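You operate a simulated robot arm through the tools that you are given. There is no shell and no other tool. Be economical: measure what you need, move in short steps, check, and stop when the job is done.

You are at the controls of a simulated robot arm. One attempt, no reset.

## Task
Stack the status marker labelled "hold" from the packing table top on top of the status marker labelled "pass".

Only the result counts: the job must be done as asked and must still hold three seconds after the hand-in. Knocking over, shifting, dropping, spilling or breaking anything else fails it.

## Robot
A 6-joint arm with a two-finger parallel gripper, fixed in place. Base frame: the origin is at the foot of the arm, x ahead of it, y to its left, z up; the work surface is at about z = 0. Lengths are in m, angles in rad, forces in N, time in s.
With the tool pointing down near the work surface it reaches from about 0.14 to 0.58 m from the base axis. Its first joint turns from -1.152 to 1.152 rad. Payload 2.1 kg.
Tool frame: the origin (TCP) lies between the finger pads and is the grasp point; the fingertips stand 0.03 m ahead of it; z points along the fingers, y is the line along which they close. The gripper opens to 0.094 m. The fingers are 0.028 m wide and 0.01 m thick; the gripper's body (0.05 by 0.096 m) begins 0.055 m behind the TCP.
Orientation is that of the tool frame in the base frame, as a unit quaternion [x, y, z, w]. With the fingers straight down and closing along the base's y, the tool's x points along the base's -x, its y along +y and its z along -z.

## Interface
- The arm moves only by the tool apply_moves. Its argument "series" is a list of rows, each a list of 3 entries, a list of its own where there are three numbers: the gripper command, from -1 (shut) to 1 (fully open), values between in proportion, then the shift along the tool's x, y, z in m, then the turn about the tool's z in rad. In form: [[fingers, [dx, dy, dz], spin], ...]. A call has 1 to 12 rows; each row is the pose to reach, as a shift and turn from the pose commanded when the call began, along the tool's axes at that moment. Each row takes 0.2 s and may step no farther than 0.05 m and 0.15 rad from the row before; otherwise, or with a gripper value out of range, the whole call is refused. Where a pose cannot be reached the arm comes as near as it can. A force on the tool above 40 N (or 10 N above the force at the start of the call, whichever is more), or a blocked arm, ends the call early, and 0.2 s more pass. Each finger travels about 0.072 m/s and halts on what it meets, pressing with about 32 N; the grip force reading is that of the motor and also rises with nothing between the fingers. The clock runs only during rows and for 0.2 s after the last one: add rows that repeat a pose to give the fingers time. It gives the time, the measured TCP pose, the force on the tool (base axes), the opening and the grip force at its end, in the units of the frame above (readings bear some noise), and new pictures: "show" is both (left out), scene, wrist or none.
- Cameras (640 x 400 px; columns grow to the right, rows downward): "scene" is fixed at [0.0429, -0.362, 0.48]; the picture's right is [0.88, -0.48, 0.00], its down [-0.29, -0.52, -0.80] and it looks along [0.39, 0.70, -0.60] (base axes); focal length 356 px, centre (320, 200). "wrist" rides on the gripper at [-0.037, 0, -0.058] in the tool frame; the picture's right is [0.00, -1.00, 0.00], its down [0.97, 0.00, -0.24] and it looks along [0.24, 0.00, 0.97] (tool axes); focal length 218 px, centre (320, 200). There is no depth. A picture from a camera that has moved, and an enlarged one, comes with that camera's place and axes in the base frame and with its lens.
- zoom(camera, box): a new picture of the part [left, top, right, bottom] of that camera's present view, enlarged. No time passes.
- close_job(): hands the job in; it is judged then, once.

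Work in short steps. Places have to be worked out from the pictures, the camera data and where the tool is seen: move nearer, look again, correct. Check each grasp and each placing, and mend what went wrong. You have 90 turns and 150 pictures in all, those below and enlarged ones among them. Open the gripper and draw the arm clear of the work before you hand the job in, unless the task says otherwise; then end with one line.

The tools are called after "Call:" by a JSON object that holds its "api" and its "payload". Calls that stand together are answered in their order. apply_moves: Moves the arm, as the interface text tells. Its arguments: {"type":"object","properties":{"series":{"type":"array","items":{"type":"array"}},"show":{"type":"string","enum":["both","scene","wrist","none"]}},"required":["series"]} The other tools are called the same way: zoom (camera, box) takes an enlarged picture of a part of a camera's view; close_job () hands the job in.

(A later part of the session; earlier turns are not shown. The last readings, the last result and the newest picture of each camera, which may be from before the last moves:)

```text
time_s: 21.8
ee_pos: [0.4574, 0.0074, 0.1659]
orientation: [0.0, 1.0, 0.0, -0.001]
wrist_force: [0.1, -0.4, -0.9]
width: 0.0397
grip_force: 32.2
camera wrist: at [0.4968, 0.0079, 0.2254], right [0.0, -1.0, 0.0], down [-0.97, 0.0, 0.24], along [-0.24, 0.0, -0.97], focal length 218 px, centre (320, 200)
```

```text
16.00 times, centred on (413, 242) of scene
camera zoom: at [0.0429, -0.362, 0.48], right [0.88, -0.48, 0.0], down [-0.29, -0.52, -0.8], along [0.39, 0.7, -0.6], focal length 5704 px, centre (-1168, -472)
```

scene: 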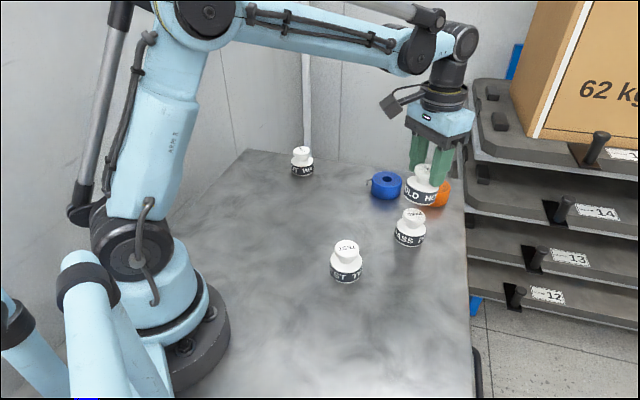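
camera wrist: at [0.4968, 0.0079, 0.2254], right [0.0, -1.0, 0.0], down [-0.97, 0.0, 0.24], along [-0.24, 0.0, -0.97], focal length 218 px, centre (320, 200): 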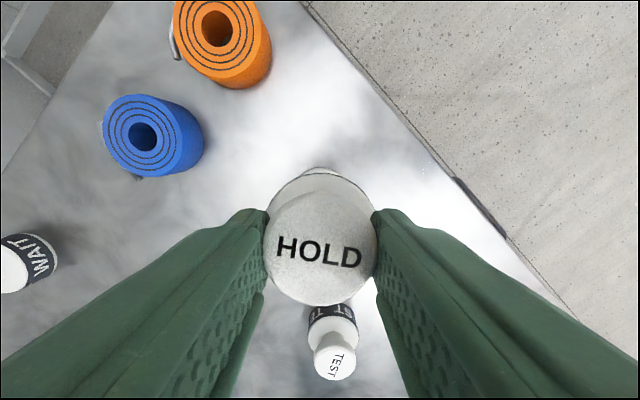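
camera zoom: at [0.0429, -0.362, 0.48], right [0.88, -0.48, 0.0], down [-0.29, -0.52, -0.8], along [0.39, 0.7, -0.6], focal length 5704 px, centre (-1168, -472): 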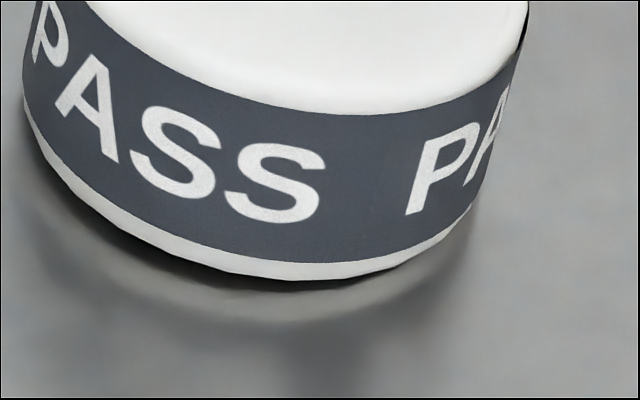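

I compare this with the foot of an untouched marker, and get a wrist view of "pass" by moving "hold" out of the way toward −x.

Call:
{"api": "zoom", "payload": {"camera": "scene", "box": [331, 265, 361, 285]}}

Call:
{"api": "apply_moves", "payload": {"series": [[-1, [0.02, 0.02, -0.01], 0], [-1, [0.04, 0.04, -0.015], 0], [-1, [0.06, 0.06, -0.015], 0], [-1, [0.07, 0.075, -0.015], 0], [-1, [0.07, 0.075, -0.015], 0]]}}

Call:
{"api": "zoom", "payload": {"camera": "scene", "box": [390, 200, 435, 255]}}

```text
16.00 times, centred on (346, 275) of scene
camera zoom: at [0.0429, -0.362, 0.48], right [0.88, -0.48, 0.0], down [-0.29, -0.52, -0.8], along [0.39, 0.7, -0.6], focal length 5704 px, centre (-96, -1000)
```

zoom: 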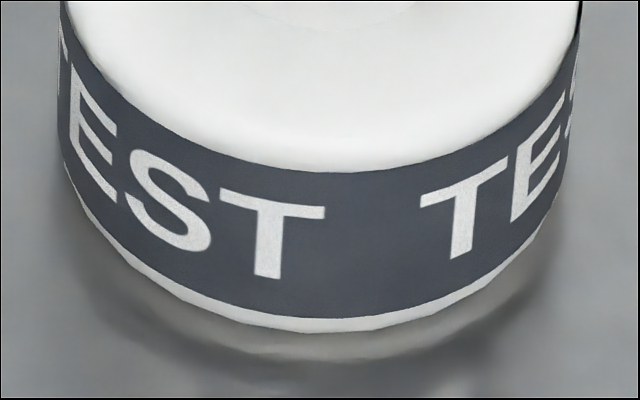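

```text
time_s: 23.0
ee_pos: [0.388, 0.0832, 0.1831]
orientation: [0.0, 1.0, 0.0, 0.001]
wrist_force: [-0.6, -0.7, 0.1]
width: 0.0398
grip_force: 32.1
camera wrist: at [0.4261, 0.083, 0.2419], right [0.0, -1.0, 0.0], down [-0.97, 0.0, 0.24], along [-0.24, 0.0, -0.97], focal length 218 px, centre (320, 200)
```

scene: 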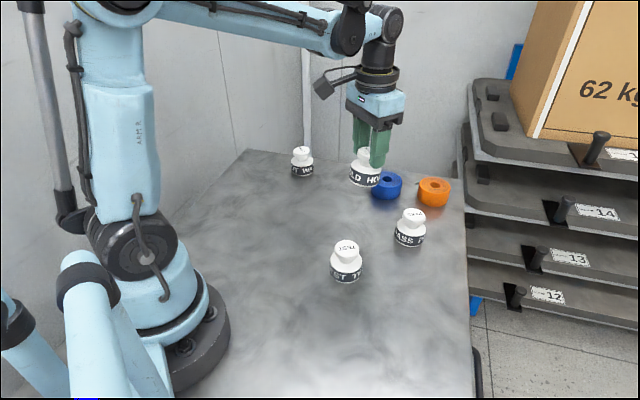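
wrist: 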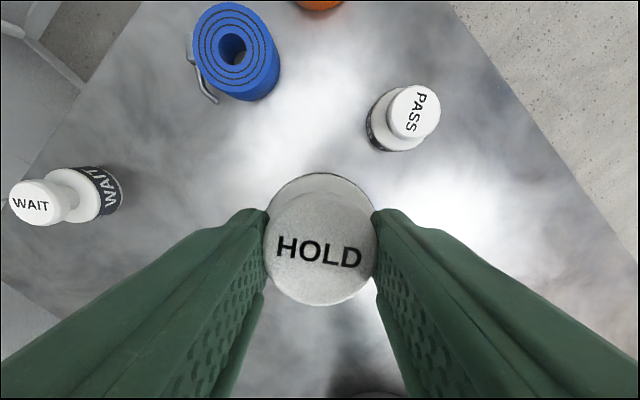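

```text
7.27 times, centred on (412, 228) of scene
camera zoom: at [0.0429, -0.362, 0.48], right [0.88, -0.48, 0.0], down [-0.29, -0.52, -0.8], along [0.39, 0.7, -0.6], focal length 2593 px, centre (-353, 0)
```

zoom: 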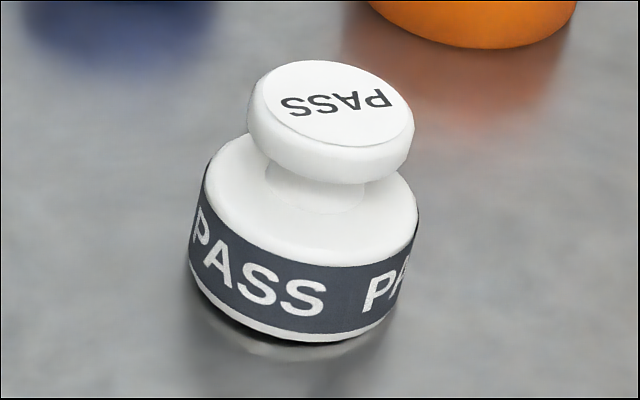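

"Pass" stands with a small static tilt. I measure its position and tilt from the wrist camera.

Call:
{"api": "zoom", "payload": {"camera": "wrist", "box": [350, 70, 450, 160]}}

Call:
{"api": "zoom", "payload": {"camera": "scene", "box": [340, 135, 410, 195]}}

```text
4.44 times, centred on (400, 115) of wrist
camera zoom: at [0.4261, 0.083, 0.2419], right [0.0, -1.0, 0.0], down [-0.97, 0.0, 0.24], along [-0.24, 0.0, -0.97], focal length 970 px, centre (-36, 578)
```

zoom: 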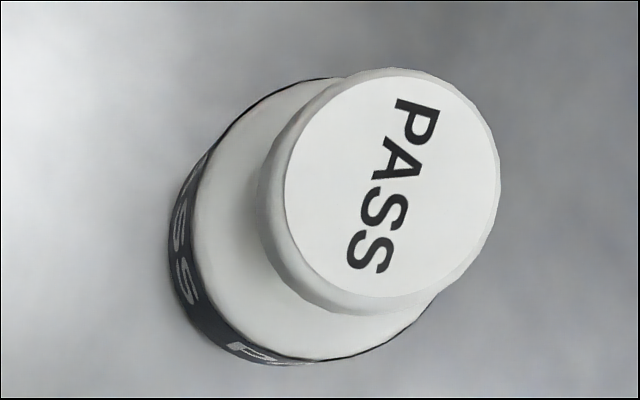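

```text
6.67 times, centred on (375, 165) of scene
camera zoom: at [0.0429, -0.362, 0.48], right [0.88, -0.48, 0.0], down [-0.29, -0.52, -0.8], along [0.39, 0.7, -0.6], focal length 2377 px, centre (-47, 433)
```

zoom: 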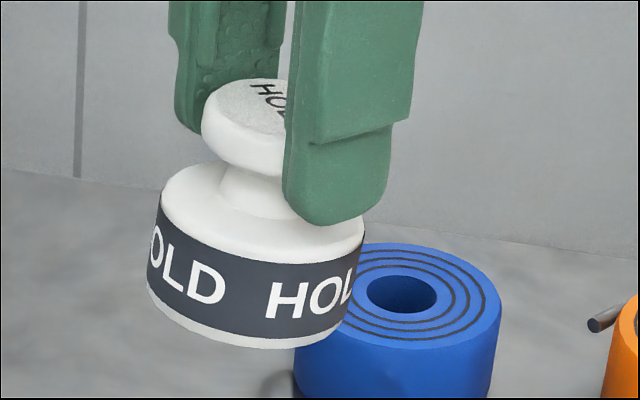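

"Pass" leans toward +x and doesn't self-right, and "hold" is slightly tilted in the grip. I set "hold" back at its old free spot, pressing it flat, then straighten "pass".

Call:
{"api": "apply_moves", "payload": {"series": [[-1, [0.012, 0.033, 0], 0], [-1, [0.023, 0.066, 0], 0], [-1, [0.023, 0.066, 0.03], 0], [-1, [0.023, 0.066, 0.06], 0], [-1, [0.023, 0.066, 0.09], 0], [-1, [0.023, 0.066, 0.103], 0], [-1, [0.023, 0.066, 0.108], 0], [-1, [0.023, 0.066, 0.111], 0], [-1, [0.023, 0.066, 0.1135], 0], [-1, [0.023, 0.066, 0.1135], 0]]}}

Call:
{"api": "zoom", "payload": {"camera": "scene", "box": [300, 165, 370, 230]}}

```text
time_s: 25.2
ee_pos: [0.3651, 0.149, 0.0702]
orientation: [0.0, 1.0, 0.0, 0.0]
wrist_force: [-3.2, 1.3, 26.8]
width: 0.0399
grip_force: 31.8
camera wrist: at [0.4039, 0.1488, 0.1282], right [0.0, -1.0, 0.0], down [-0.97, 0.0, 0.24], along [-0.24, 0.0, -0.97], focal length 218 px, centre (320, 200)
```

scene: 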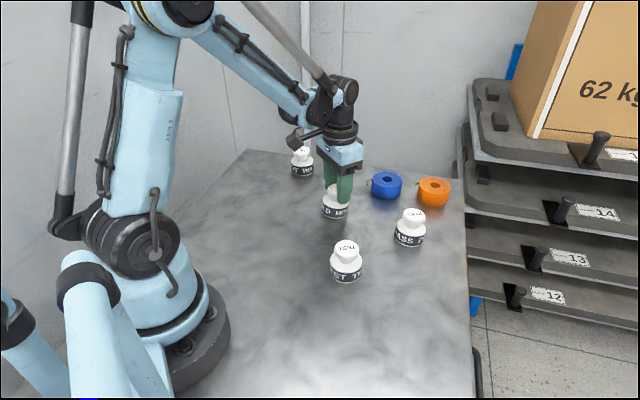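
wrist: 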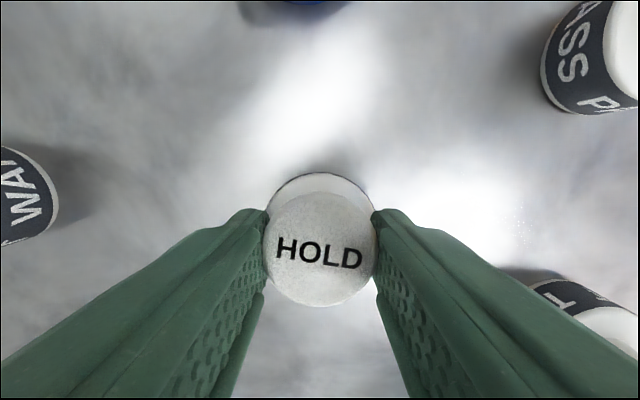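

```text
6.15 times, centred on (335, 198) of scene
camera zoom: at [0.0428, -0.3621, 0.48], right [0.88, -0.48, 0.0], down [-0.29, -0.52, -0.8], along [0.39, 0.7, -0.6], focal length 2194 px, centre (228, 215)
```

zoom: 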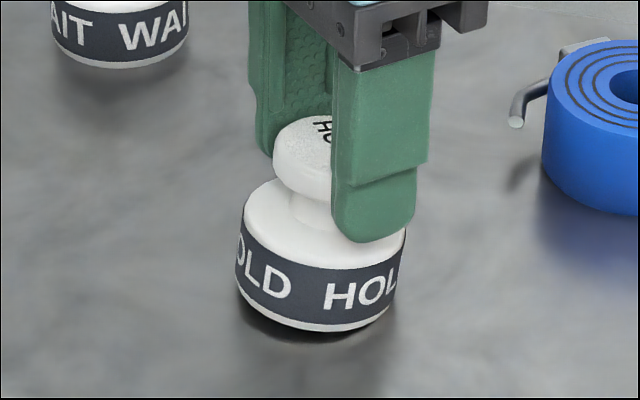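

27 N with "hold" still tilted in the pads. I ease up slightly and release to see whether it settles flat.

Call:
{"api": "apply_moves", "payload": {"series": [[-1, [0, 0, -0.0015], 0], [-0.05, [0, 0, -0.0015], 0], [0.1, [0, 0, -0.0015], 0], [0.5, [0, 0, -0.0015], 0], [0.9, [0, 0, -0.0015], 0], [0.9, [0, 0, -0.0015], 0]]}}

Call:
{"api": "zoom", "payload": {"camera": "scene", "box": [300, 165, 370, 230]}}

```text
time_s: 26.6
ee_pos: [0.3649, 0.147, 0.0716]
orientation: [0.001, 1.0, 0.0, 0.0]
wrist_force: [-0.2, 0.0, 0.1]
width: 0.0893
grip_force: 0.0
camera wrist: at [0.4036, 0.1486, 0.1292], right [0.0, -1.0, 0.0], down [-0.97, 0.0, 0.24], along [-0.24, 0.0, -0.97], focal length 218 px, centre (320, 200)
```

scene: 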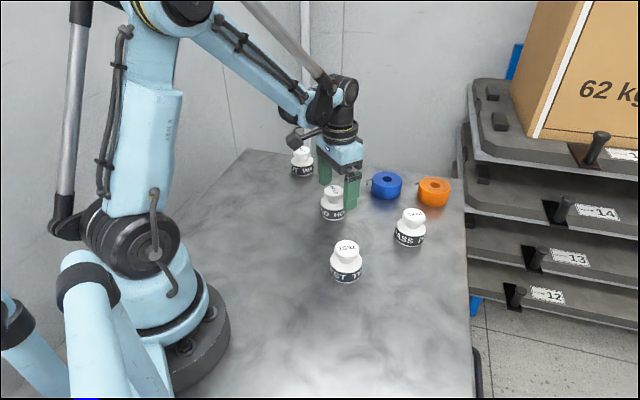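
wrist: 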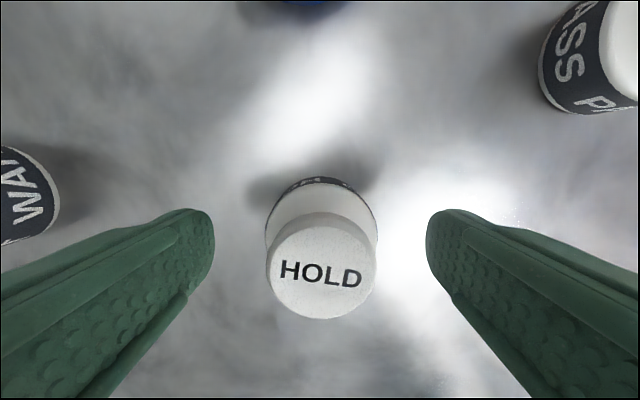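

```text
6.15 times, centred on (335, 198) of scene
camera zoom: at [0.0429, -0.362, 0.48], right [0.88, -0.48, 0.0], down [-0.29, -0.52, -0.8], along [0.39, 0.7, -0.6], focal length 2194 px, centre (228, 215)
```

zoom: 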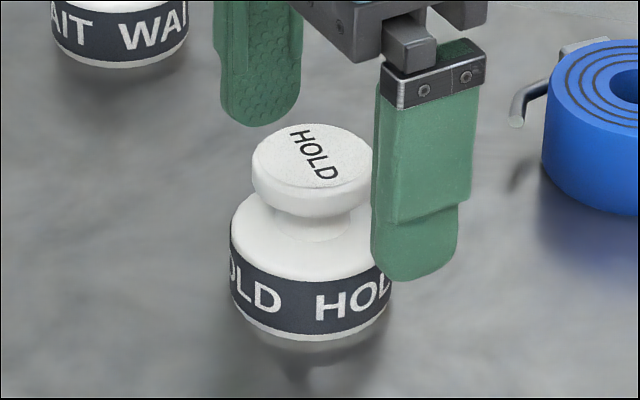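

"Hold" settles upright on its own, so it behaves normally. Now I rise and go over "pass" with the fingers open for a close look.

Call:
{"api": "apply_moves", "payload": {"series": [[0.9, [0, 0, -0.035], 0], [1, [0, 0, -0.07], 0], [1, [-0.022, -0.035, -0.07], 0], [1, [-0.044, -0.07, -0.07], 0], [1, [-0.066, -0.105, -0.07], 0], [1, [-0.0866, -0.14, -0.07], 0], [1, [-0.0866, -0.14, -0.07], 0]], "show": "wrist"}}

Call:
{"api": "zoom", "payload": {"camera": "wrist", "box": [260, 140, 380, 260]}}

Call:
{"api": "zoom", "payload": {"camera": "scene", "box": [390, 200, 435, 255]}}

```text
time_s: 28.2
ee_pos: [0.4486, 0.0101, 0.141]
orientation: [0.0, 1.0, 0.0, 0.0]
wrist_force: [0.6, 0.2, -0.4]
width: 0.094
grip_force: 0.0
camera wrist: at [0.4887, 0.0103, 0.1991], right [0.0, -1.0, 0.0], down [-0.97, 0.0, 0.24], along [-0.24, 0.0, -0.97], focal length 218 px, centre (320, 200)
```

wrist: 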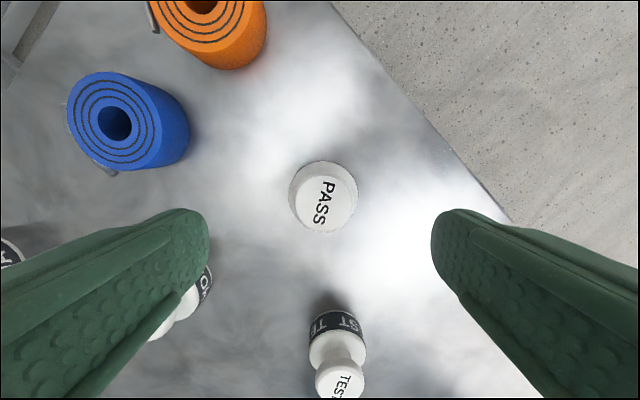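

```text
3.33 times, centred on (320, 200) of wrist
camera zoom: at [0.4887, 0.0103, 0.1991], right [0.0, -1.0, 0.0], down [-0.97, 0.0, 0.24], along [-0.24, 0.0, -0.97], focal length 728 px, centre (320, 200)
```

zoom: 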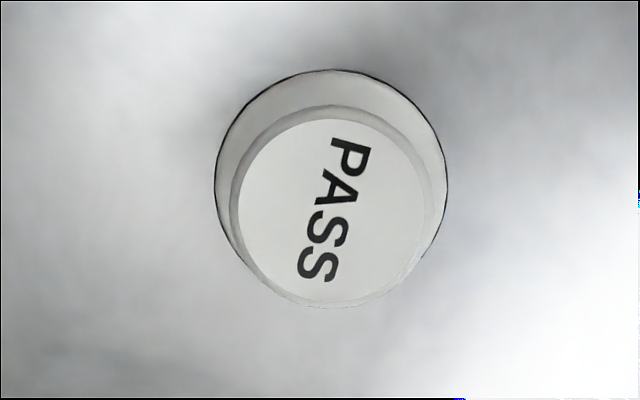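

```text
7.27 times, centred on (412, 228) of scene
camera zoom: at [0.0429, -0.362, 0.48], right [0.88, -0.48, 0.0], down [-0.29, -0.52, -0.8], along [0.39, 0.7, -0.6], focal length 2593 px, centre (-353, 0)
```

zoom: 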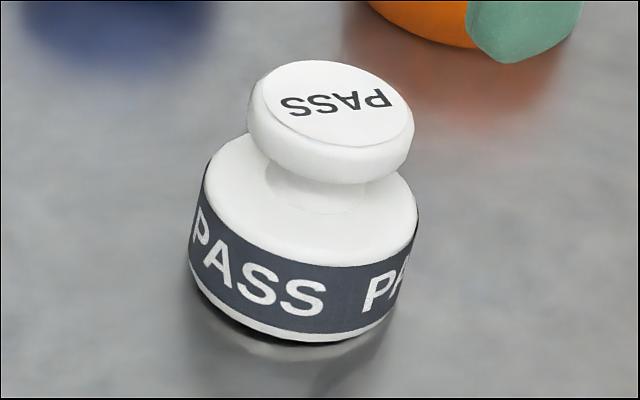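

"Pass" leans about 6° toward +x. I will grip its knob gently, lift it a few mm and see whether it sets down flat.

Call:
{"api": "apply_moves", "payload": {"series": [[1, [-0.0017, -0.002, 0.03], 0], [1, [-0.0017, -0.002, 0.055], 0], [1, [-0.0017, -0.002, 0.07], 0], [1, [-0.0017, -0.002, 0.07], 0], [0, [-0.0017, -0.002, 0.07], 0], [-1, [-0.0017, -0.002, 0.07], 0], [-1, [-0.0017, -0.002, 0.07], 0], [-1, [-0.0017, -0.002, 0.07], 0], [-1, [-0.0017, -0.002, 0.067], 0], [-1, [-0.0017, -0.002, 0.062], 0], [-1, [-0.0017, -0.002, 0.055], 0], [-1, [-0.0017, -0.002, 0.055], 0]]}}

Call:
{"api": "zoom", "payload": {"camera": "scene", "box": [385, 180, 440, 255]}}

```text
time_s: 30.8
ee_pos: [0.4512, 0.0073, 0.0859]
orientation: [0.0, 1.0, 0.0, 0.0]
wrist_force: [-0.8, 0.4, -0.5]
width: 0.0402
grip_force: 31.9
camera wrist: at [0.4913, 0.0081, 0.1441], right [0.0, -1.0, 0.0], down [-0.97, 0.0, 0.24], along [-0.24, 0.0, -0.97], focal length 218 px, centre (320, 200)
```

scene: 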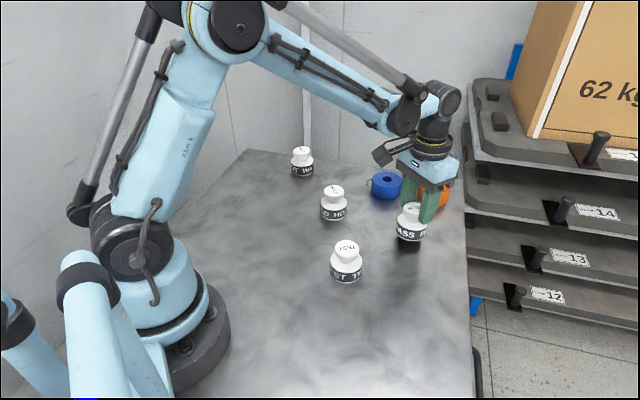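
wrist: 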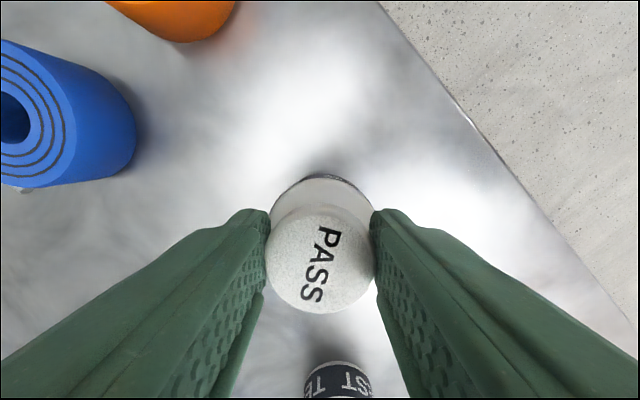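

```text
5.33 times, centred on (412, 218) of scene
camera zoom: at [0.0429, -0.362, 0.48], right [0.88, -0.48, 0.0], down [-0.29, -0.52, -0.8], along [0.39, 0.7, -0.6], focal length 1901 px, centre (-173, 107)
```

zoom: 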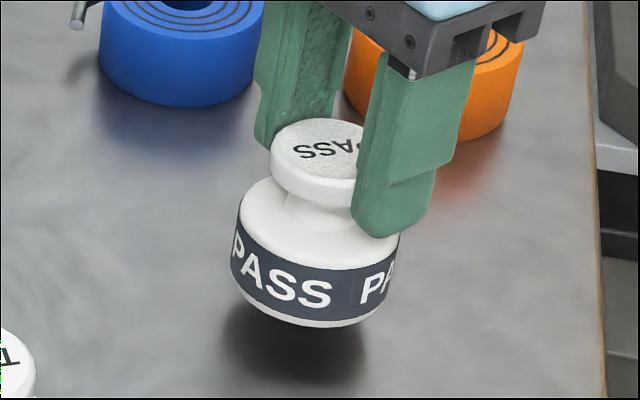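

Nothing is underneath, so I lower it almost to the table, at the same spot, and release.

Call:
{"api": "apply_moves", "payload": {"series": [[-1, [0, 0, 0.007], 0], [-1, [0, 0, 0.012], 0], [-1, [0, 0, 0.014], 0], [-1, [0, 0, 0.014], 0], [0, [0, 0, 0.014], 0], [0.3, [0, 0, 0.014], 0], [0.8, [0, 0, 0.014], 0], [0.8, [0, 0, 0.014], 0], [0.8, [0, 0, 0.014], 0]]}}

Call:
{"api": "zoom", "payload": {"camera": "scene", "box": [390, 200, 435, 255]}}

```text
time_s: 32.8
ee_pos: [0.4526, 0.0074, 0.0702]
orientation: [0.0, 1.0, 0.0, 0.001]
wrist_force: [-0.3, -0.3, -0.1]
width: 0.0847
grip_force: 0.0
camera wrist: at [0.492, 0.0078, 0.1297], right [0.0, -1.0, 0.0], down [-0.97, 0.0, 0.24], along [-0.24, 0.0, -0.97], focal length 218 px, centre (320, 200)
```

scene: 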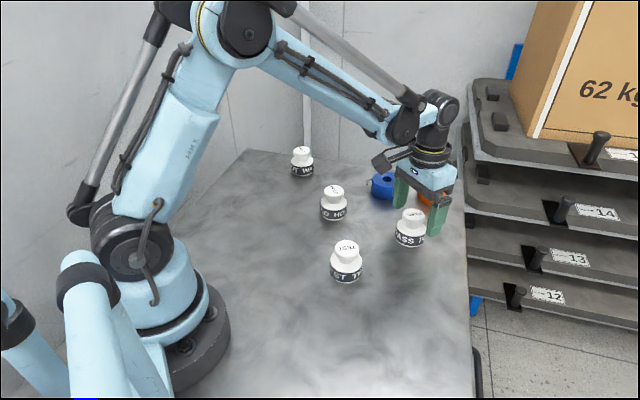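
wrist: 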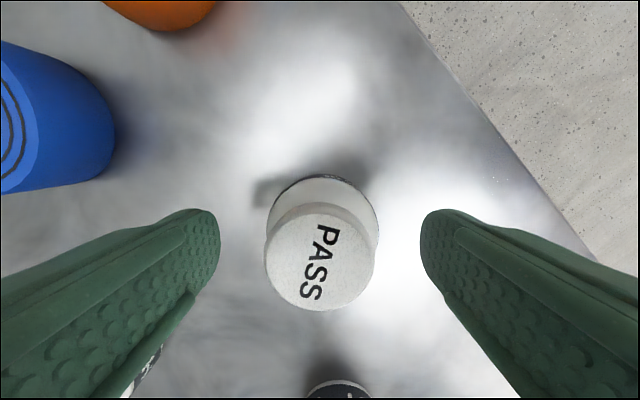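

```text
7.27 times, centred on (412, 228) of scene
camera zoom: at [0.0429, -0.362, 0.48], right [0.88, -0.48, 0.0], down [-0.29, -0.52, -0.8], along [0.39, 0.7, -0.6], focal length 2593 px, centre (-353, 0)
```

zoom: 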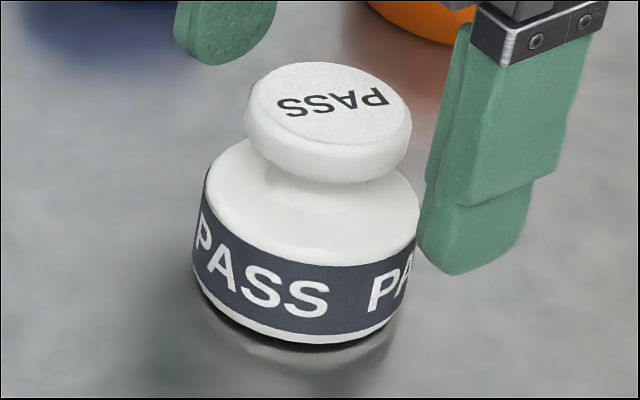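

"Pass" leans less now, about 3°. I wait two seconds to see whether it is slowly settling.

Call:
{"api": "apply_moves", "payload": {"series": [[0.9, [0, 0, 0], 0], [1, [0, 0, 0], 0], [1, [0, 0, 0], 0], [1, [0, 0, 0], 0], [1, [0, 0, 0], 0], [1, [0, 0, 0], 0], [1, [0, 0, 0], 0], [1, [0, 0, 0], 0], [1, [0, 0, 0], 0], [1, [0, 0, 0], 0]], "show": "none"}}

Call:
{"api": "zoom", "payload": {"camera": "wrist", "box": [260, 160, 380, 320]}}

Call:
{"api": "zoom", "payload": {"camera": "scene", "box": [390, 200, 435, 255]}}

Call:
{"api": "zoom", "payload": {"camera": "scene", "box": [312, 175, 357, 230]}}

```text
time_s: 35.0
ee_pos: [0.4527, 0.0073, 0.0704]
orientation: [-0.001, 1.0, 0.001, -0.001]
wrist_force: [-0.3, 0.9, -0.2]
width: 0.0939
grip_force: 0.0
```

```text
2.50 times, centred on (320, 240) of wrist
camera zoom: at [0.492, 0.0078, 0.1297], right [0.0, -1.0, 0.0], down [-0.97, 0.0, 0.24], along [-0.24, 0.0, -0.97], focal length 546 px, centre (320, 100)
```

zoom: 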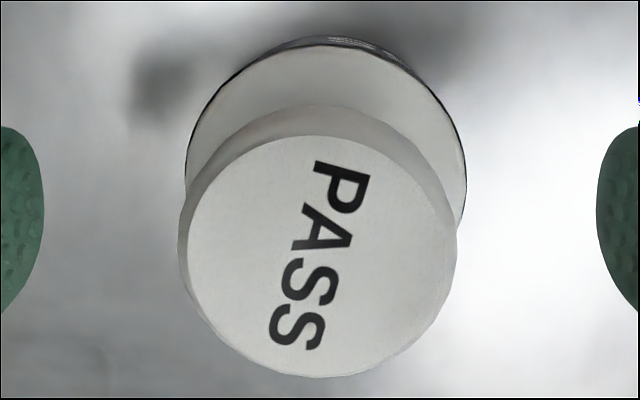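

```text
7.27 times, centred on (412, 228) of scene
camera zoom: at [0.0429, -0.362, 0.48], right [0.88, -0.48, 0.0], down [-0.29, -0.52, -0.8], along [0.39, 0.7, -0.6], focal length 2593 px, centre (-353, 0)
```

zoom: 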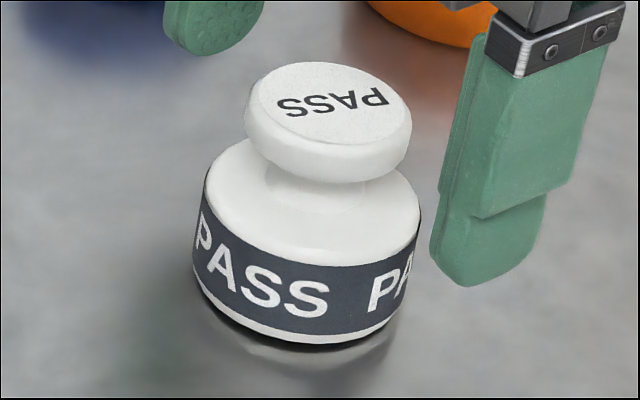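

```text
7.27 times, centred on (334, 202) of scene
camera zoom: at [0.0429, -0.362, 0.48], right [0.88, -0.48, 0.0], down [-0.29, -0.52, -0.8], along [0.39, 0.7, -0.6], focal length 2593 px, centre (214, 182)
```

zoom: 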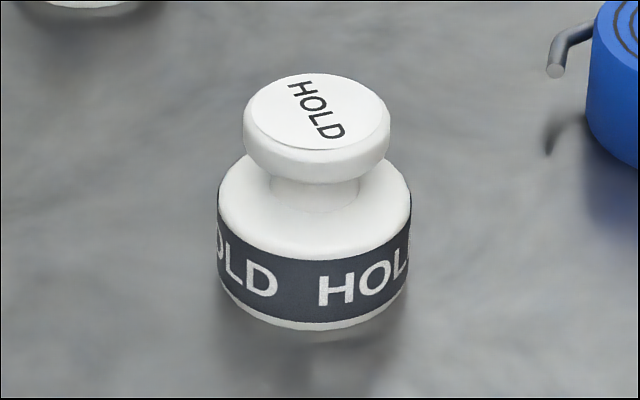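

"Pass" keeps a small static lean of about 3° toward +x+y. I'll turn the gripper about 45° so the fingers close along the lean direction and re-centre on "pass"; squeezing the base between vertical pads should then square it up.

Call:
{"api": "apply_moves", "payload": {"series": [[1, [0.004, -0.001, 0], 0.13], [1, [0.004, -0.001, 0], 0.26], [1, [0.004, -0.001, 0], 0.39], [1, [0.004, -0.001, 0], 0.52], [1, [0.004, -0.001, 0], 0.65], [1, [0.004, -0.001, 0], 0.785], [1, [0.004, -0.001, 0], 0.785], [1, [0.004, -0.001, 0], 0.785]]}}

```text
time_s: 36.8
ee_pos: [0.4495, 0.0062, 0.0713]
orientation: [0.383, 0.924, 0.0, -0.001]
wrist_force: [0.2, 0.0, -0.6]
width: 0.0938
grip_force: 0.1
camera wrist: at [0.477, -0.0197, 0.1294], right [-0.71, -0.71, 0.0], down [-0.69, 0.69, 0.24], along [-0.17, 0.17, -0.97], focal length 218 px, centre (320, 200)
```

scene: 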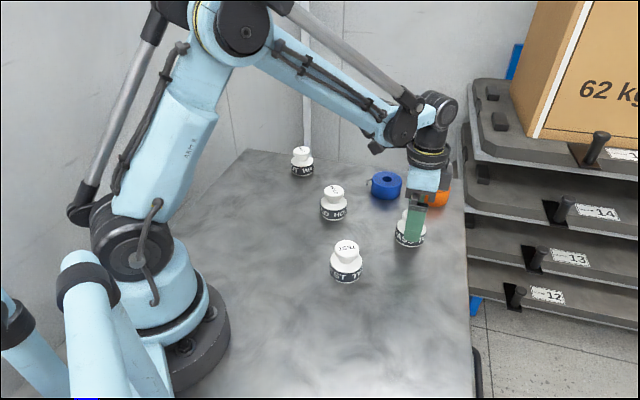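
wrist: 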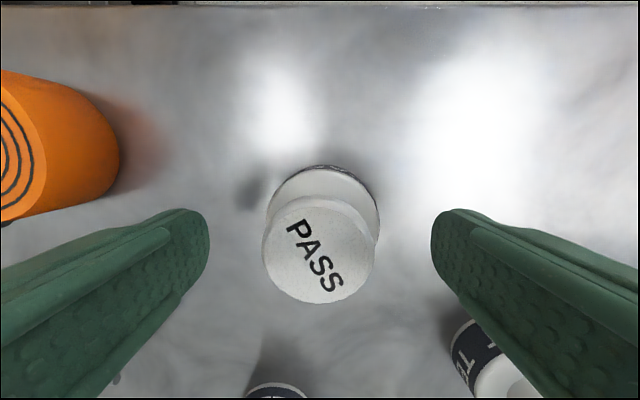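

Lean is now along the closing axis, and the fingers straddle "pass" well. I descend onto the base, close to square it, reopen and rise.

Call:
{"api": "apply_moves", "payload": {"series": [[1, [0, -0.001, 0.017], 0], [1, [0, -0.001, 0.032], 0], [1, [0, -0.001, 0.032], 0], [0.4, [0, -0.001, 0.032], 0], [0.2, [0, -0.001, 0.032], 0], [-1, [0, -0.001, 0.032], 0], [-1, [0, -0.001, 0.032], 0], [-1, [0, -0.001, 0.032], 0]]}}

Call:
{"api": "zoom", "payload": {"camera": "wrist", "box": [220, 150, 420, 390]}}

```text
time_s: 38.6
ee_pos: [0.4481, 0.0026, 0.0379]
orientation: [0.383, 0.924, 0.0, -0.001]
wrist_force: [0.1, -0.2, -0.5]
width: 0.0548
grip_force: 31.9
camera wrist: at [0.476, -0.0224, 0.0972], right [-0.71, -0.71, 0.0], down [-0.69, 0.69, 0.24], along [-0.17, 0.17, -0.97], focal length 218 px, centre (320, 200)
```

scene: 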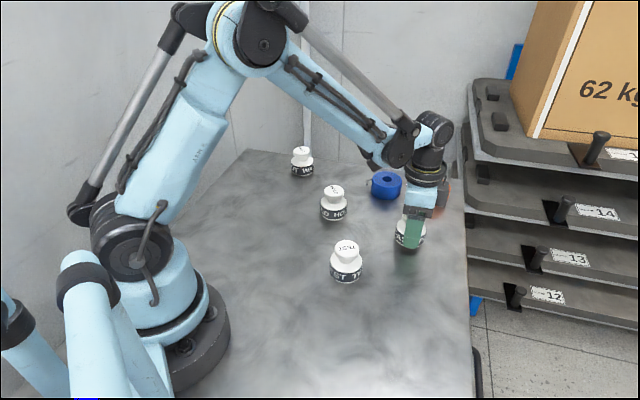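
wrist: 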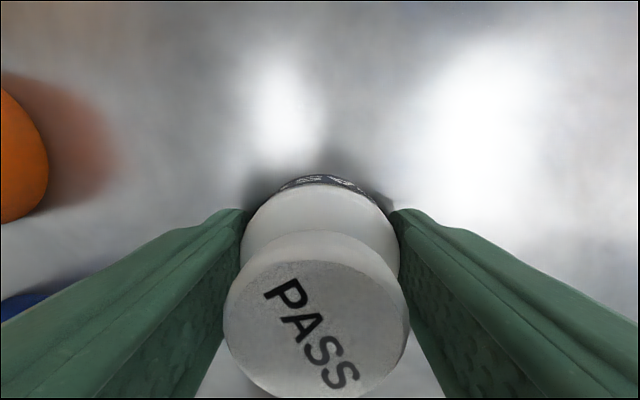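

```text
1.67 times, centred on (320, 270) of wrist
camera zoom: at [0.476, -0.0224, 0.0972], right [-0.71, -0.71, 0.0], down [-0.69, 0.69, 0.24], along [-0.17, 0.17, -0.97], focal length 364 px, centre (320, 83)
```

zoom: 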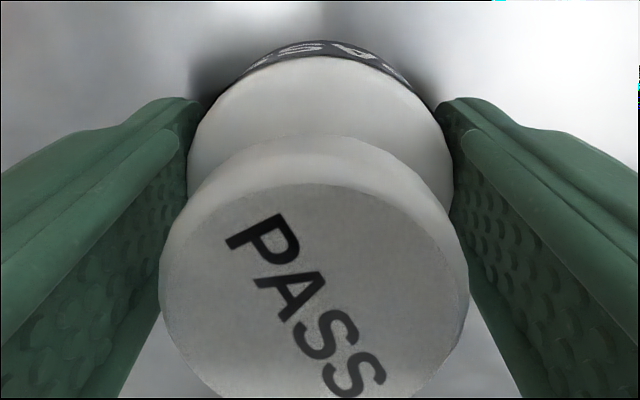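

Base squeezed; remaining lean looks about 1°. I open, rise and check.

Call:
{"api": "apply_moves", "payload": {"series": [[0.25, [0, 0, 0], 0], [0.5, [0, 0, 0], 0], [1, [0, 0, 0], 0], [1, [0, 0, -0.033], 0], [1, [0, 0, -0.06], 0], [1, [0, 0, -0.09], 0], [1, [0, 0, -0.09], 0]], "show": "wrist"}}

Call:
{"api": "zoom", "payload": {"camera": "scene", "box": [390, 200, 435, 255]}}

Call:
{"api": "zoom", "payload": {"camera": "wrist", "box": [260, 150, 380, 250]}}

```text
time_s: 40.2
ee_pos: [0.4468, 0.0046, 0.1279]
orientation: [0.383, 0.924, 0.001, 0.0]
wrist_force: [-0.1, 0.0, -0.6]
width: 0.0937
grip_force: 0.0
camera wrist: at [0.4755, -0.0215, 0.1873], right [-0.71, -0.71, 0.0], down [-0.69, 0.69, 0.24], along [-0.17, 0.17, -0.97], focal length 218 px, centre (320, 200)
```

wrist: 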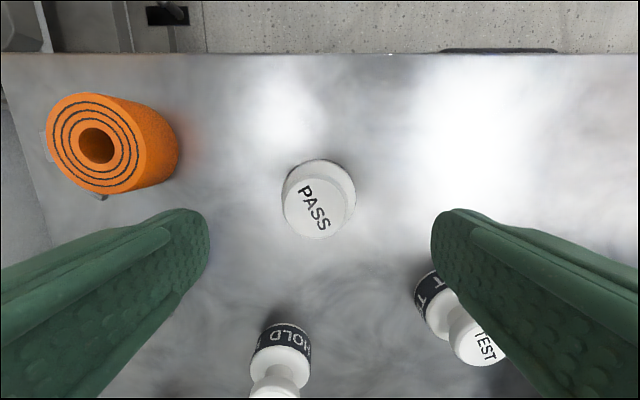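

```text
7.27 times, centred on (412, 228) of scene
camera zoom: at [0.0429, -0.362, 0.48], right [0.88, -0.48, 0.0], down [-0.29, -0.52, -0.8], along [0.39, 0.7, -0.6], focal length 2593 px, centre (-353, 0)
```

zoom: 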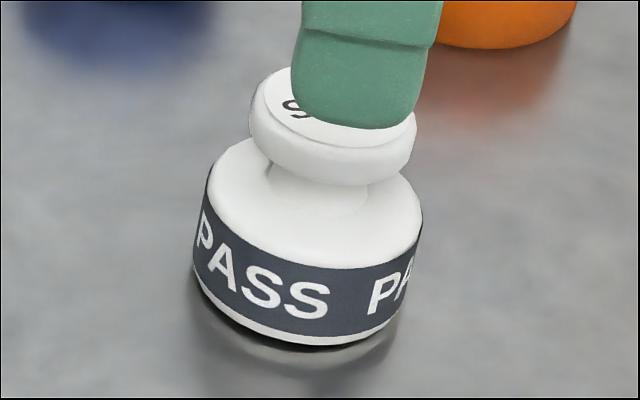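

```text
4.00 times, centred on (320, 200) of wrist
camera zoom: at [0.4755, -0.0215, 0.1873], right [-0.71, -0.71, 0.0], down [-0.69, 0.69, 0.24], along [-0.17, 0.17, -0.97], focal length 873 px, centre (320, 200)
```

zoom: 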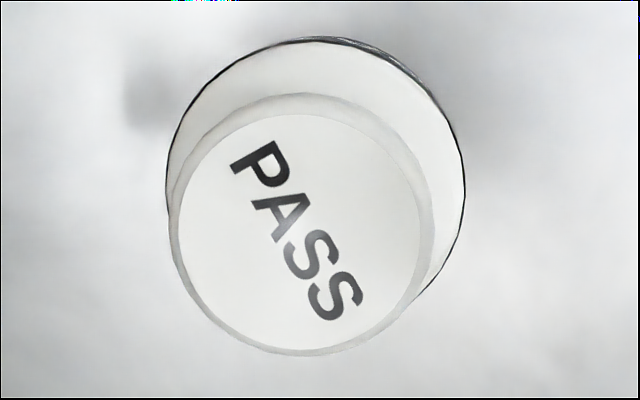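

"Pass" goes back to a lean of about 3.7°. With the fingers closing along the lean axis, I now grip its knob so the pads square it up, lift it a few mm and look.

Call:
{"api": "apply_moves", "payload": {"series": [[1, [-0.001, 0.001, 0.03], 0], [1, [-0.001, 0.001, 0.05], 0], [1, [-0.001, 0.001, 0.06], 0], [1, [-0.001, 0.001, 0.06], 0], [0, [-0.001, 0.001, 0.06], 0], [-1, [-0.001, 0.001, 0.06], 0], [-1, [-0.001, 0.001, 0.06], 0], [-1, [-0.001, 0.001, 0.06], 0], [-1, [-0.001, 0.001, 0.056], 0], [-1, [-0.001, 0.001, 0.05], 0], [-1, [-0.001, 0.001, 0.05], 0]]}}

Call:
{"api": "zoom", "payload": {"camera": "scene", "box": [385, 180, 440, 255]}}

Call:
{"api": "zoom", "payload": {"camera": "wrist", "box": [240, 140, 400, 320]}}

```text
time_s: 42.6
ee_pos: [0.4497, 0.0049, 0.0785]
orientation: [0.383, 0.924, 0.0, 0.001]
wrist_force: [-1.1, 0.7, -1.1]
width: 0.04
grip_force: 31.5
camera wrist: at [0.4778, -0.0212, 0.1369], right [-0.71, -0.71, 0.0], down [-0.69, 0.69, 0.24], along [-0.17, 0.17, -0.97], focal length 218 px, centre (320, 200)
```

scene: 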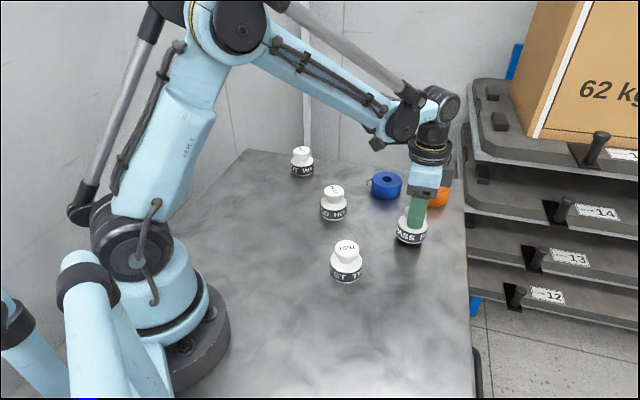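
wrist: 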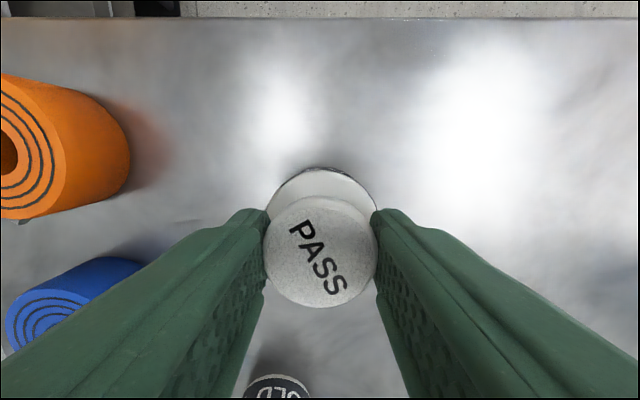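

```text
5.33 times, centred on (412, 218) of scene
camera zoom: at [0.0429, -0.362, 0.48], right [0.88, -0.48, 0.0], down [-0.29, -0.52, -0.8], along [0.39, 0.7, -0.6], focal length 1901 px, centre (-173, 107)
```

zoom: 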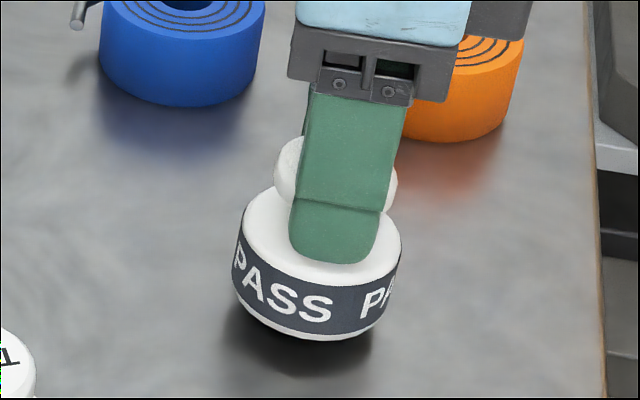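

```text
2.22 times, centred on (320, 230) of wrist
camera zoom: at [0.4778, -0.0212, 0.1369], right [-0.71, -0.71, 0.0], down [-0.69, 0.69, 0.24], along [-0.17, 0.17, -0.97], focal length 485 px, centre (320, 133)
```

zoom: 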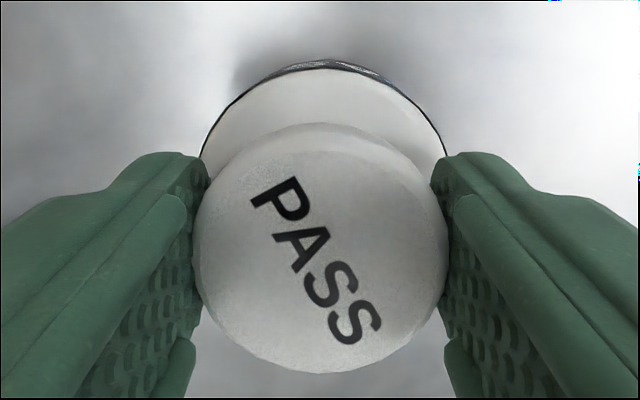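

"Pass" is now square in the grip and held about 10 mm up. I lower it to light contact, then open gently.

Call:
{"api": "apply_moves", "payload": {"series": [[-1, [0, 0, 0.005], 0], [-1, [0, 0, 0.008], 0], [-1, [0, 0, 0.0095], 0], [-1, [0, 0, 0.0105], 0], [-1, [0, 0, 0.0105], 0]], "show": "none"}}

Call:
{"api": "zoom", "payload": {"camera": "scene", "box": [390, 200, 435, 255]}}

```text
time_s: 43.8
ee_pos: [0.4496, 0.0046, 0.0681]
orientation: [0.383, 0.924, 0.002, 0.0]
wrist_force: [3.0, -0.5, 18.7]
width: 0.0403
grip_force: 31.9
```

```text
7.27 times, centred on (412, 228) of scene
camera zoom: at [0.0428, -0.362, 0.48], right [0.88, -0.48, 0.0], down [-0.29, -0.52, -0.8], along [0.39, 0.7, -0.6], focal length 2593 px, centre (-353, 0)
```

zoom: 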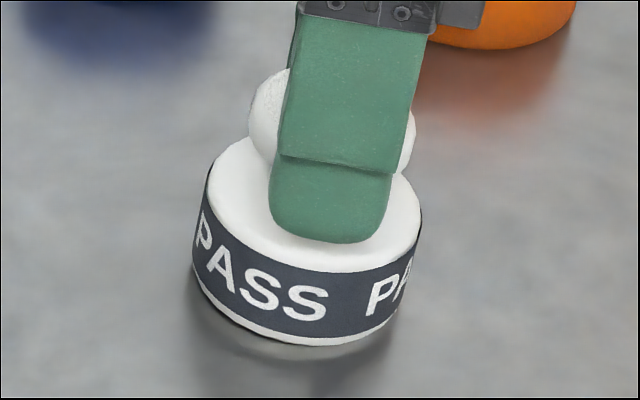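

18.7 N contact and the rim is flush with the table. I relieve the load by a mm and open gradually.

Call:
{"api": "apply_moves", "payload": {"series": [[-1, [0, 0, -0.001], 0], [-0.1, [0, 0, -0.001], 0], [-0.05, [0, 0, -0.001], 0], [0.05, [0, 0, -0.001], 0], [0.3, [0, 0, -0.001], 0], [0.7, [0, 0, -0.001], 0], [1, [0, 0, -0.001], 0], [1, [0, 0, -0.03], 0], [1, [0, 0, -0.06], 0], [1, [0, 0, -0.06], 0]], "show": "none"}}

Call:
{"api": "zoom", "payload": {"camera": "scene", "box": [390, 200, 435, 255]}}

Call:
{"api": "zoom", "payload": {"camera": "wrist", "box": [260, 150, 380, 250]}}

```text
time_s: 46.0
ee_pos: [0.4487, 0.0035, 0.1256]
orientation: [0.383, 0.924, 0.0, -0.001]
wrist_force: [0.5, -0.3, 0.0]
width: 0.0942
grip_force: 0.1
```

```text
7.27 times, centred on (412, 228) of scene
camera zoom: at [0.0429, -0.362, 0.48], right [0.88, -0.48, 0.0], down [-0.29, -0.52, -0.8], along [0.39, 0.7, -0.6], focal length 2593 px, centre (-353, 0)
```

zoom: 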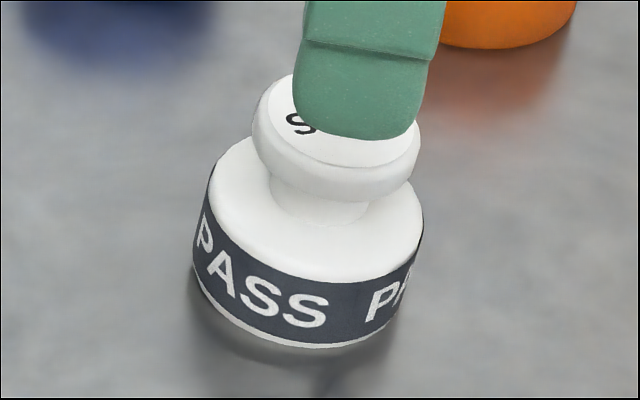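

```text
4.00 times, centred on (320, 200) of wrist
camera zoom: at [0.4759, -0.0221, 0.1842], right [-0.71, -0.71, 0.0], down [-0.69, 0.69, 0.24], along [-0.17, 0.17, -0.97], focal length 873 px, centre (320, 200)
```

zoom: 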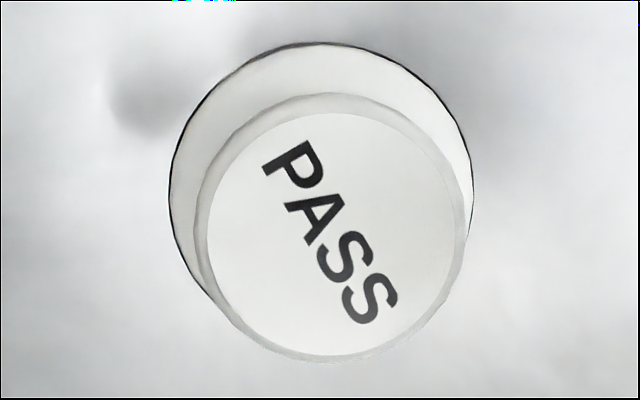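

"Pass" is now within about 2° of upright and its rim is flush. With its position noted, about (+0.001, −0.003) from this pose, I go back above "hold" keeping this gripper angle.

Call:
{"api": "apply_moves", "payload": {"series": [[1, [0.041, 0.01, 0], 0], [1, [0.082, 0.02, 0], 0], [1, [0.123, 0.03, 0], 0], [1, [0.1643, 0.04, 0], 0], [1, [0.1643, 0.04, 0], 0], [1, [0.1643, 0.04, 0], 0]], "show": "wrist"}}

Call:
{"api": "zoom", "payload": {"camera": "wrist", "box": [260, 150, 380, 250]}}

Call:
{"api": "zoom", "payload": {"camera": "scene", "box": [390, 200, 435, 255]}}

```text
time_s: 47.4
ee_pos: [0.3585, 0.1513, 0.1262]
orientation: [0.383, 0.924, 0.0, 0.0]
wrist_force: [0.5, -0.4, -0.1]
width: 0.0941
grip_force: 0.0
camera wrist: at [0.3861, 0.125, 0.1859], right [-0.71, -0.71, 0.0], down [-0.69, 0.69, 0.24], along [-0.17, 0.17, -0.97], focal length 218 px, centre (320, 200)
```

wrist: 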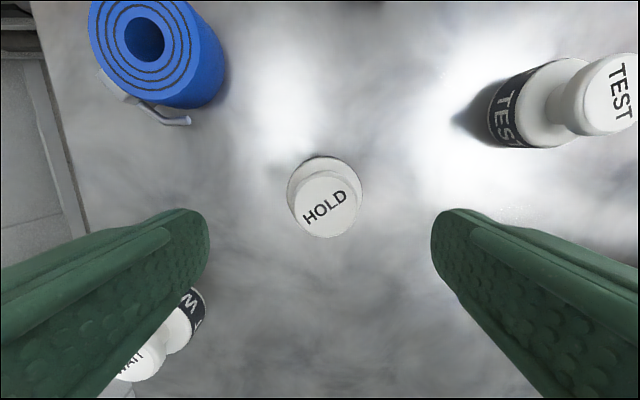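

```text
4.00 times, centred on (320, 200) of wrist
camera zoom: at [0.3861, 0.125, 0.1859], right [-0.71, -0.71, 0.0], down [-0.69, 0.69, 0.24], along [-0.17, 0.17, -0.97], focal length 873 px, centre (320, 200)
```

zoom: 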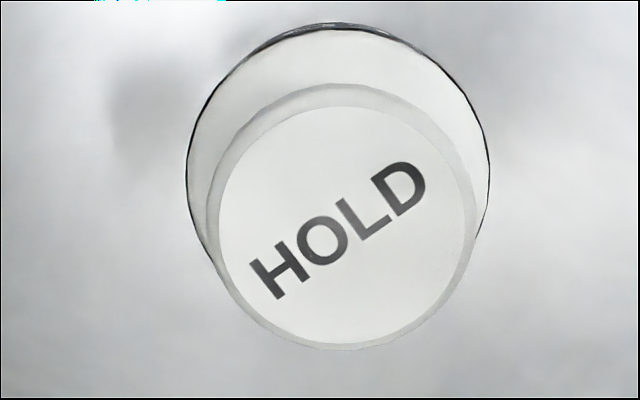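

```text
7.27 times, centred on (412, 228) of scene
camera zoom: at [0.0429, -0.362, 0.48], right [0.88, -0.48, 0.0], down [-0.29, -0.52, -0.8], along [0.39, 0.7, -0.6], focal length 2593 px, centre (-353, 0)
```

zoom: 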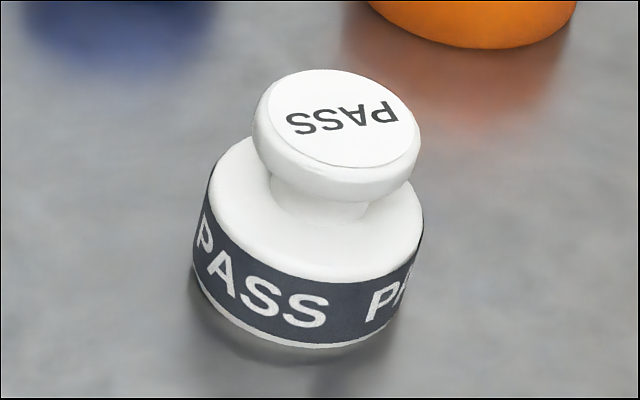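

"Hold" is upright, offset about (−0.003, −0.003) in the tool frame. I recentre, descend, grip the knob and lift slowly.

Call:
{"api": "apply_moves", "payload": {"series": [[1, [-0.003, -0.003, 0.03], 0], [1, [-0.003, -0.003, 0.05], 0], [1, [-0.003, -0.003, 0.0595], 0], [1, [-0.003, -0.003, 0.0595], 0], [0, [-0.003, -0.003, 0.0595], 0], [-1, [-0.003, -0.003, 0.0595], 0], [-1, [-0.003, -0.003, 0.0595], 0], [-1, [-0.003, -0.003, 0.0595], 0], [-1, [-0.003, -0.003, 0.054], 0], [-1, [-0.003, -0.003, 0.04], 0], [-1, [-0.003, -0.003, 0.01], 0], [-1, [-0.003, -0.003, -0.0305], 0]]}}

```text
time_s: 50.0
ee_pos: [0.3608, 0.1455, 0.159]
orientation: [0.383, 0.924, 0.0, -0.001]
wrist_force: [0.1, -0.2, -1.2]
width: 0.0401
grip_force: 32.2
camera wrist: at [0.3881, 0.12, 0.2182], right [-0.71, -0.71, 0.0], down [-0.69, 0.69, 0.24], along [-0.17, 0.17, -0.97], focal length 218 px, centre (320, 200)
```

scene: 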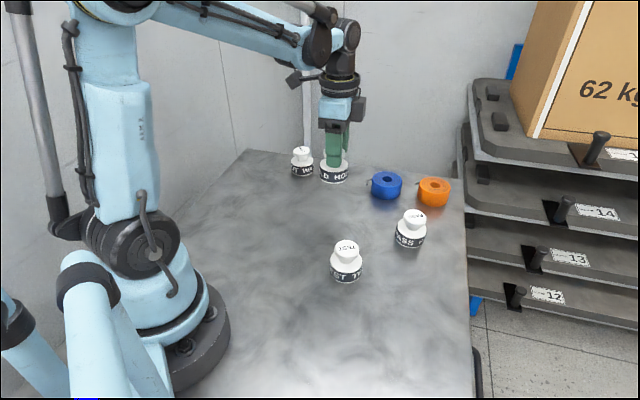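
wrist: 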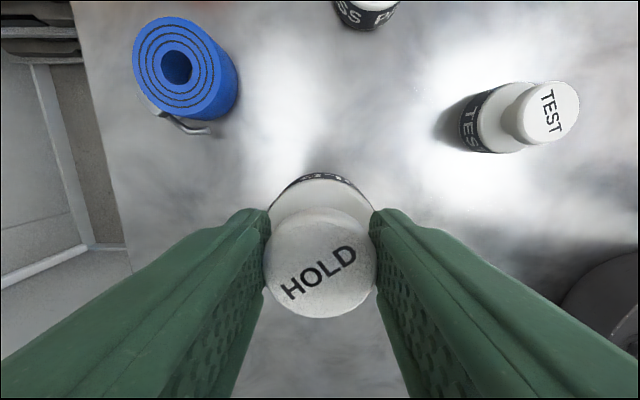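

"Hold" is held upright. I carry it above "pass".

Call:
{"api": "apply_moves", "payload": {"series": [[-1, [-0.02, -0.005, 0], 0], [-1, [-0.05, -0.012, 0], 0], [-1, [-0.085, -0.02, 0], 0], [-1, [-0.12, -0.028, 0], 0], [-1, [-0.145, -0.034, 0], 0], [-1, [-0.158, -0.0367, 0], 0], [-1, [-0.162, -0.0376, 0], 0], [-1, [-0.162, -0.0376, 0], 0], [-1, [-0.162, -0.0376, 0], 0]]}}

Call:
{"api": "zoom", "payload": {"camera": "scene", "box": [380, 160, 440, 255]}}

Call:
{"api": "zoom", "payload": {"camera": "wrist", "box": [280, 145, 360, 195]}}

```text
time_s: 52.0
ee_pos: [0.449, 0.0057, 0.1584]
orientation: [0.384, 0.924, 0.0, 0.0]
wrist_force: [-0.8, -0.4, -0.7]
width: 0.0399
grip_force: 31.6
camera wrist: at [0.4772, -0.0207, 0.2168], right [-0.71, -0.71, 0.0], down [-0.69, 0.69, 0.24], along [-0.17, 0.17, -0.97], focal length 218 px, centre (320, 200)
```

scene: 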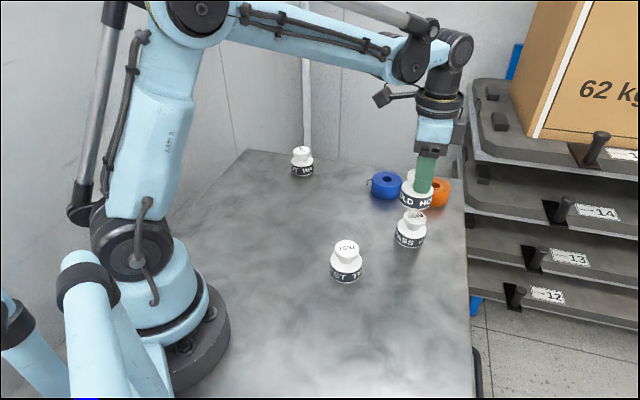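
wrist: 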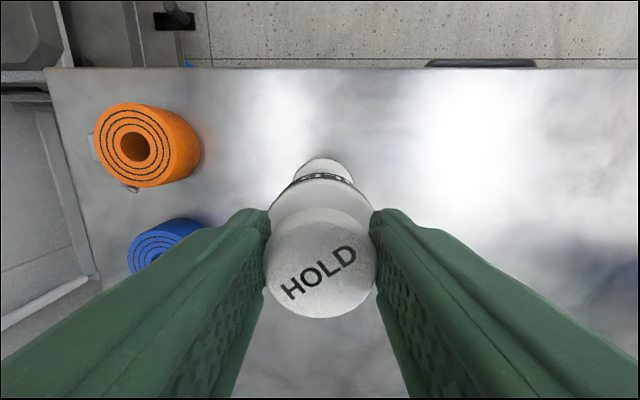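

```text
4.21 times, centred on (410, 208) of scene
camera zoom: at [0.0429, -0.362, 0.48], right [0.88, -0.48, 0.0], down [-0.29, -0.52, -0.8], along [0.39, 0.7, -0.6], focal length 1501 px, centre (-59, 168)
```

zoom: 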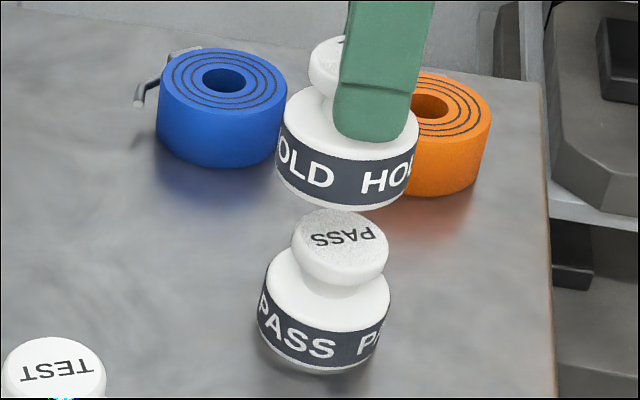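

```text
8.00 times, centred on (320, 170) of wrist
camera zoom: at [0.4772, -0.0207, 0.2168], right [-0.71, -0.71, 0.0], down [-0.69, 0.69, 0.24], along [-0.17, 0.17, -0.97], focal length 1746 px, centre (320, 440)
```

zoom: 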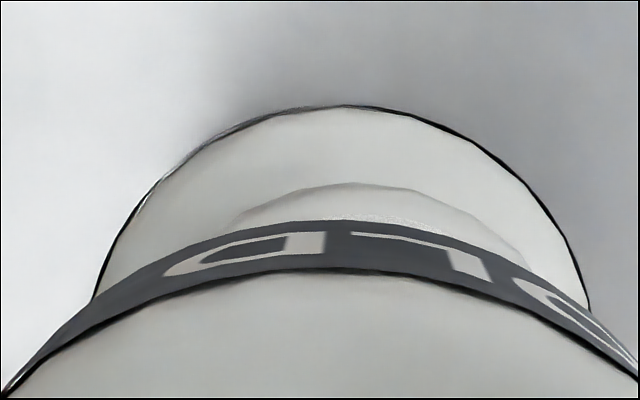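

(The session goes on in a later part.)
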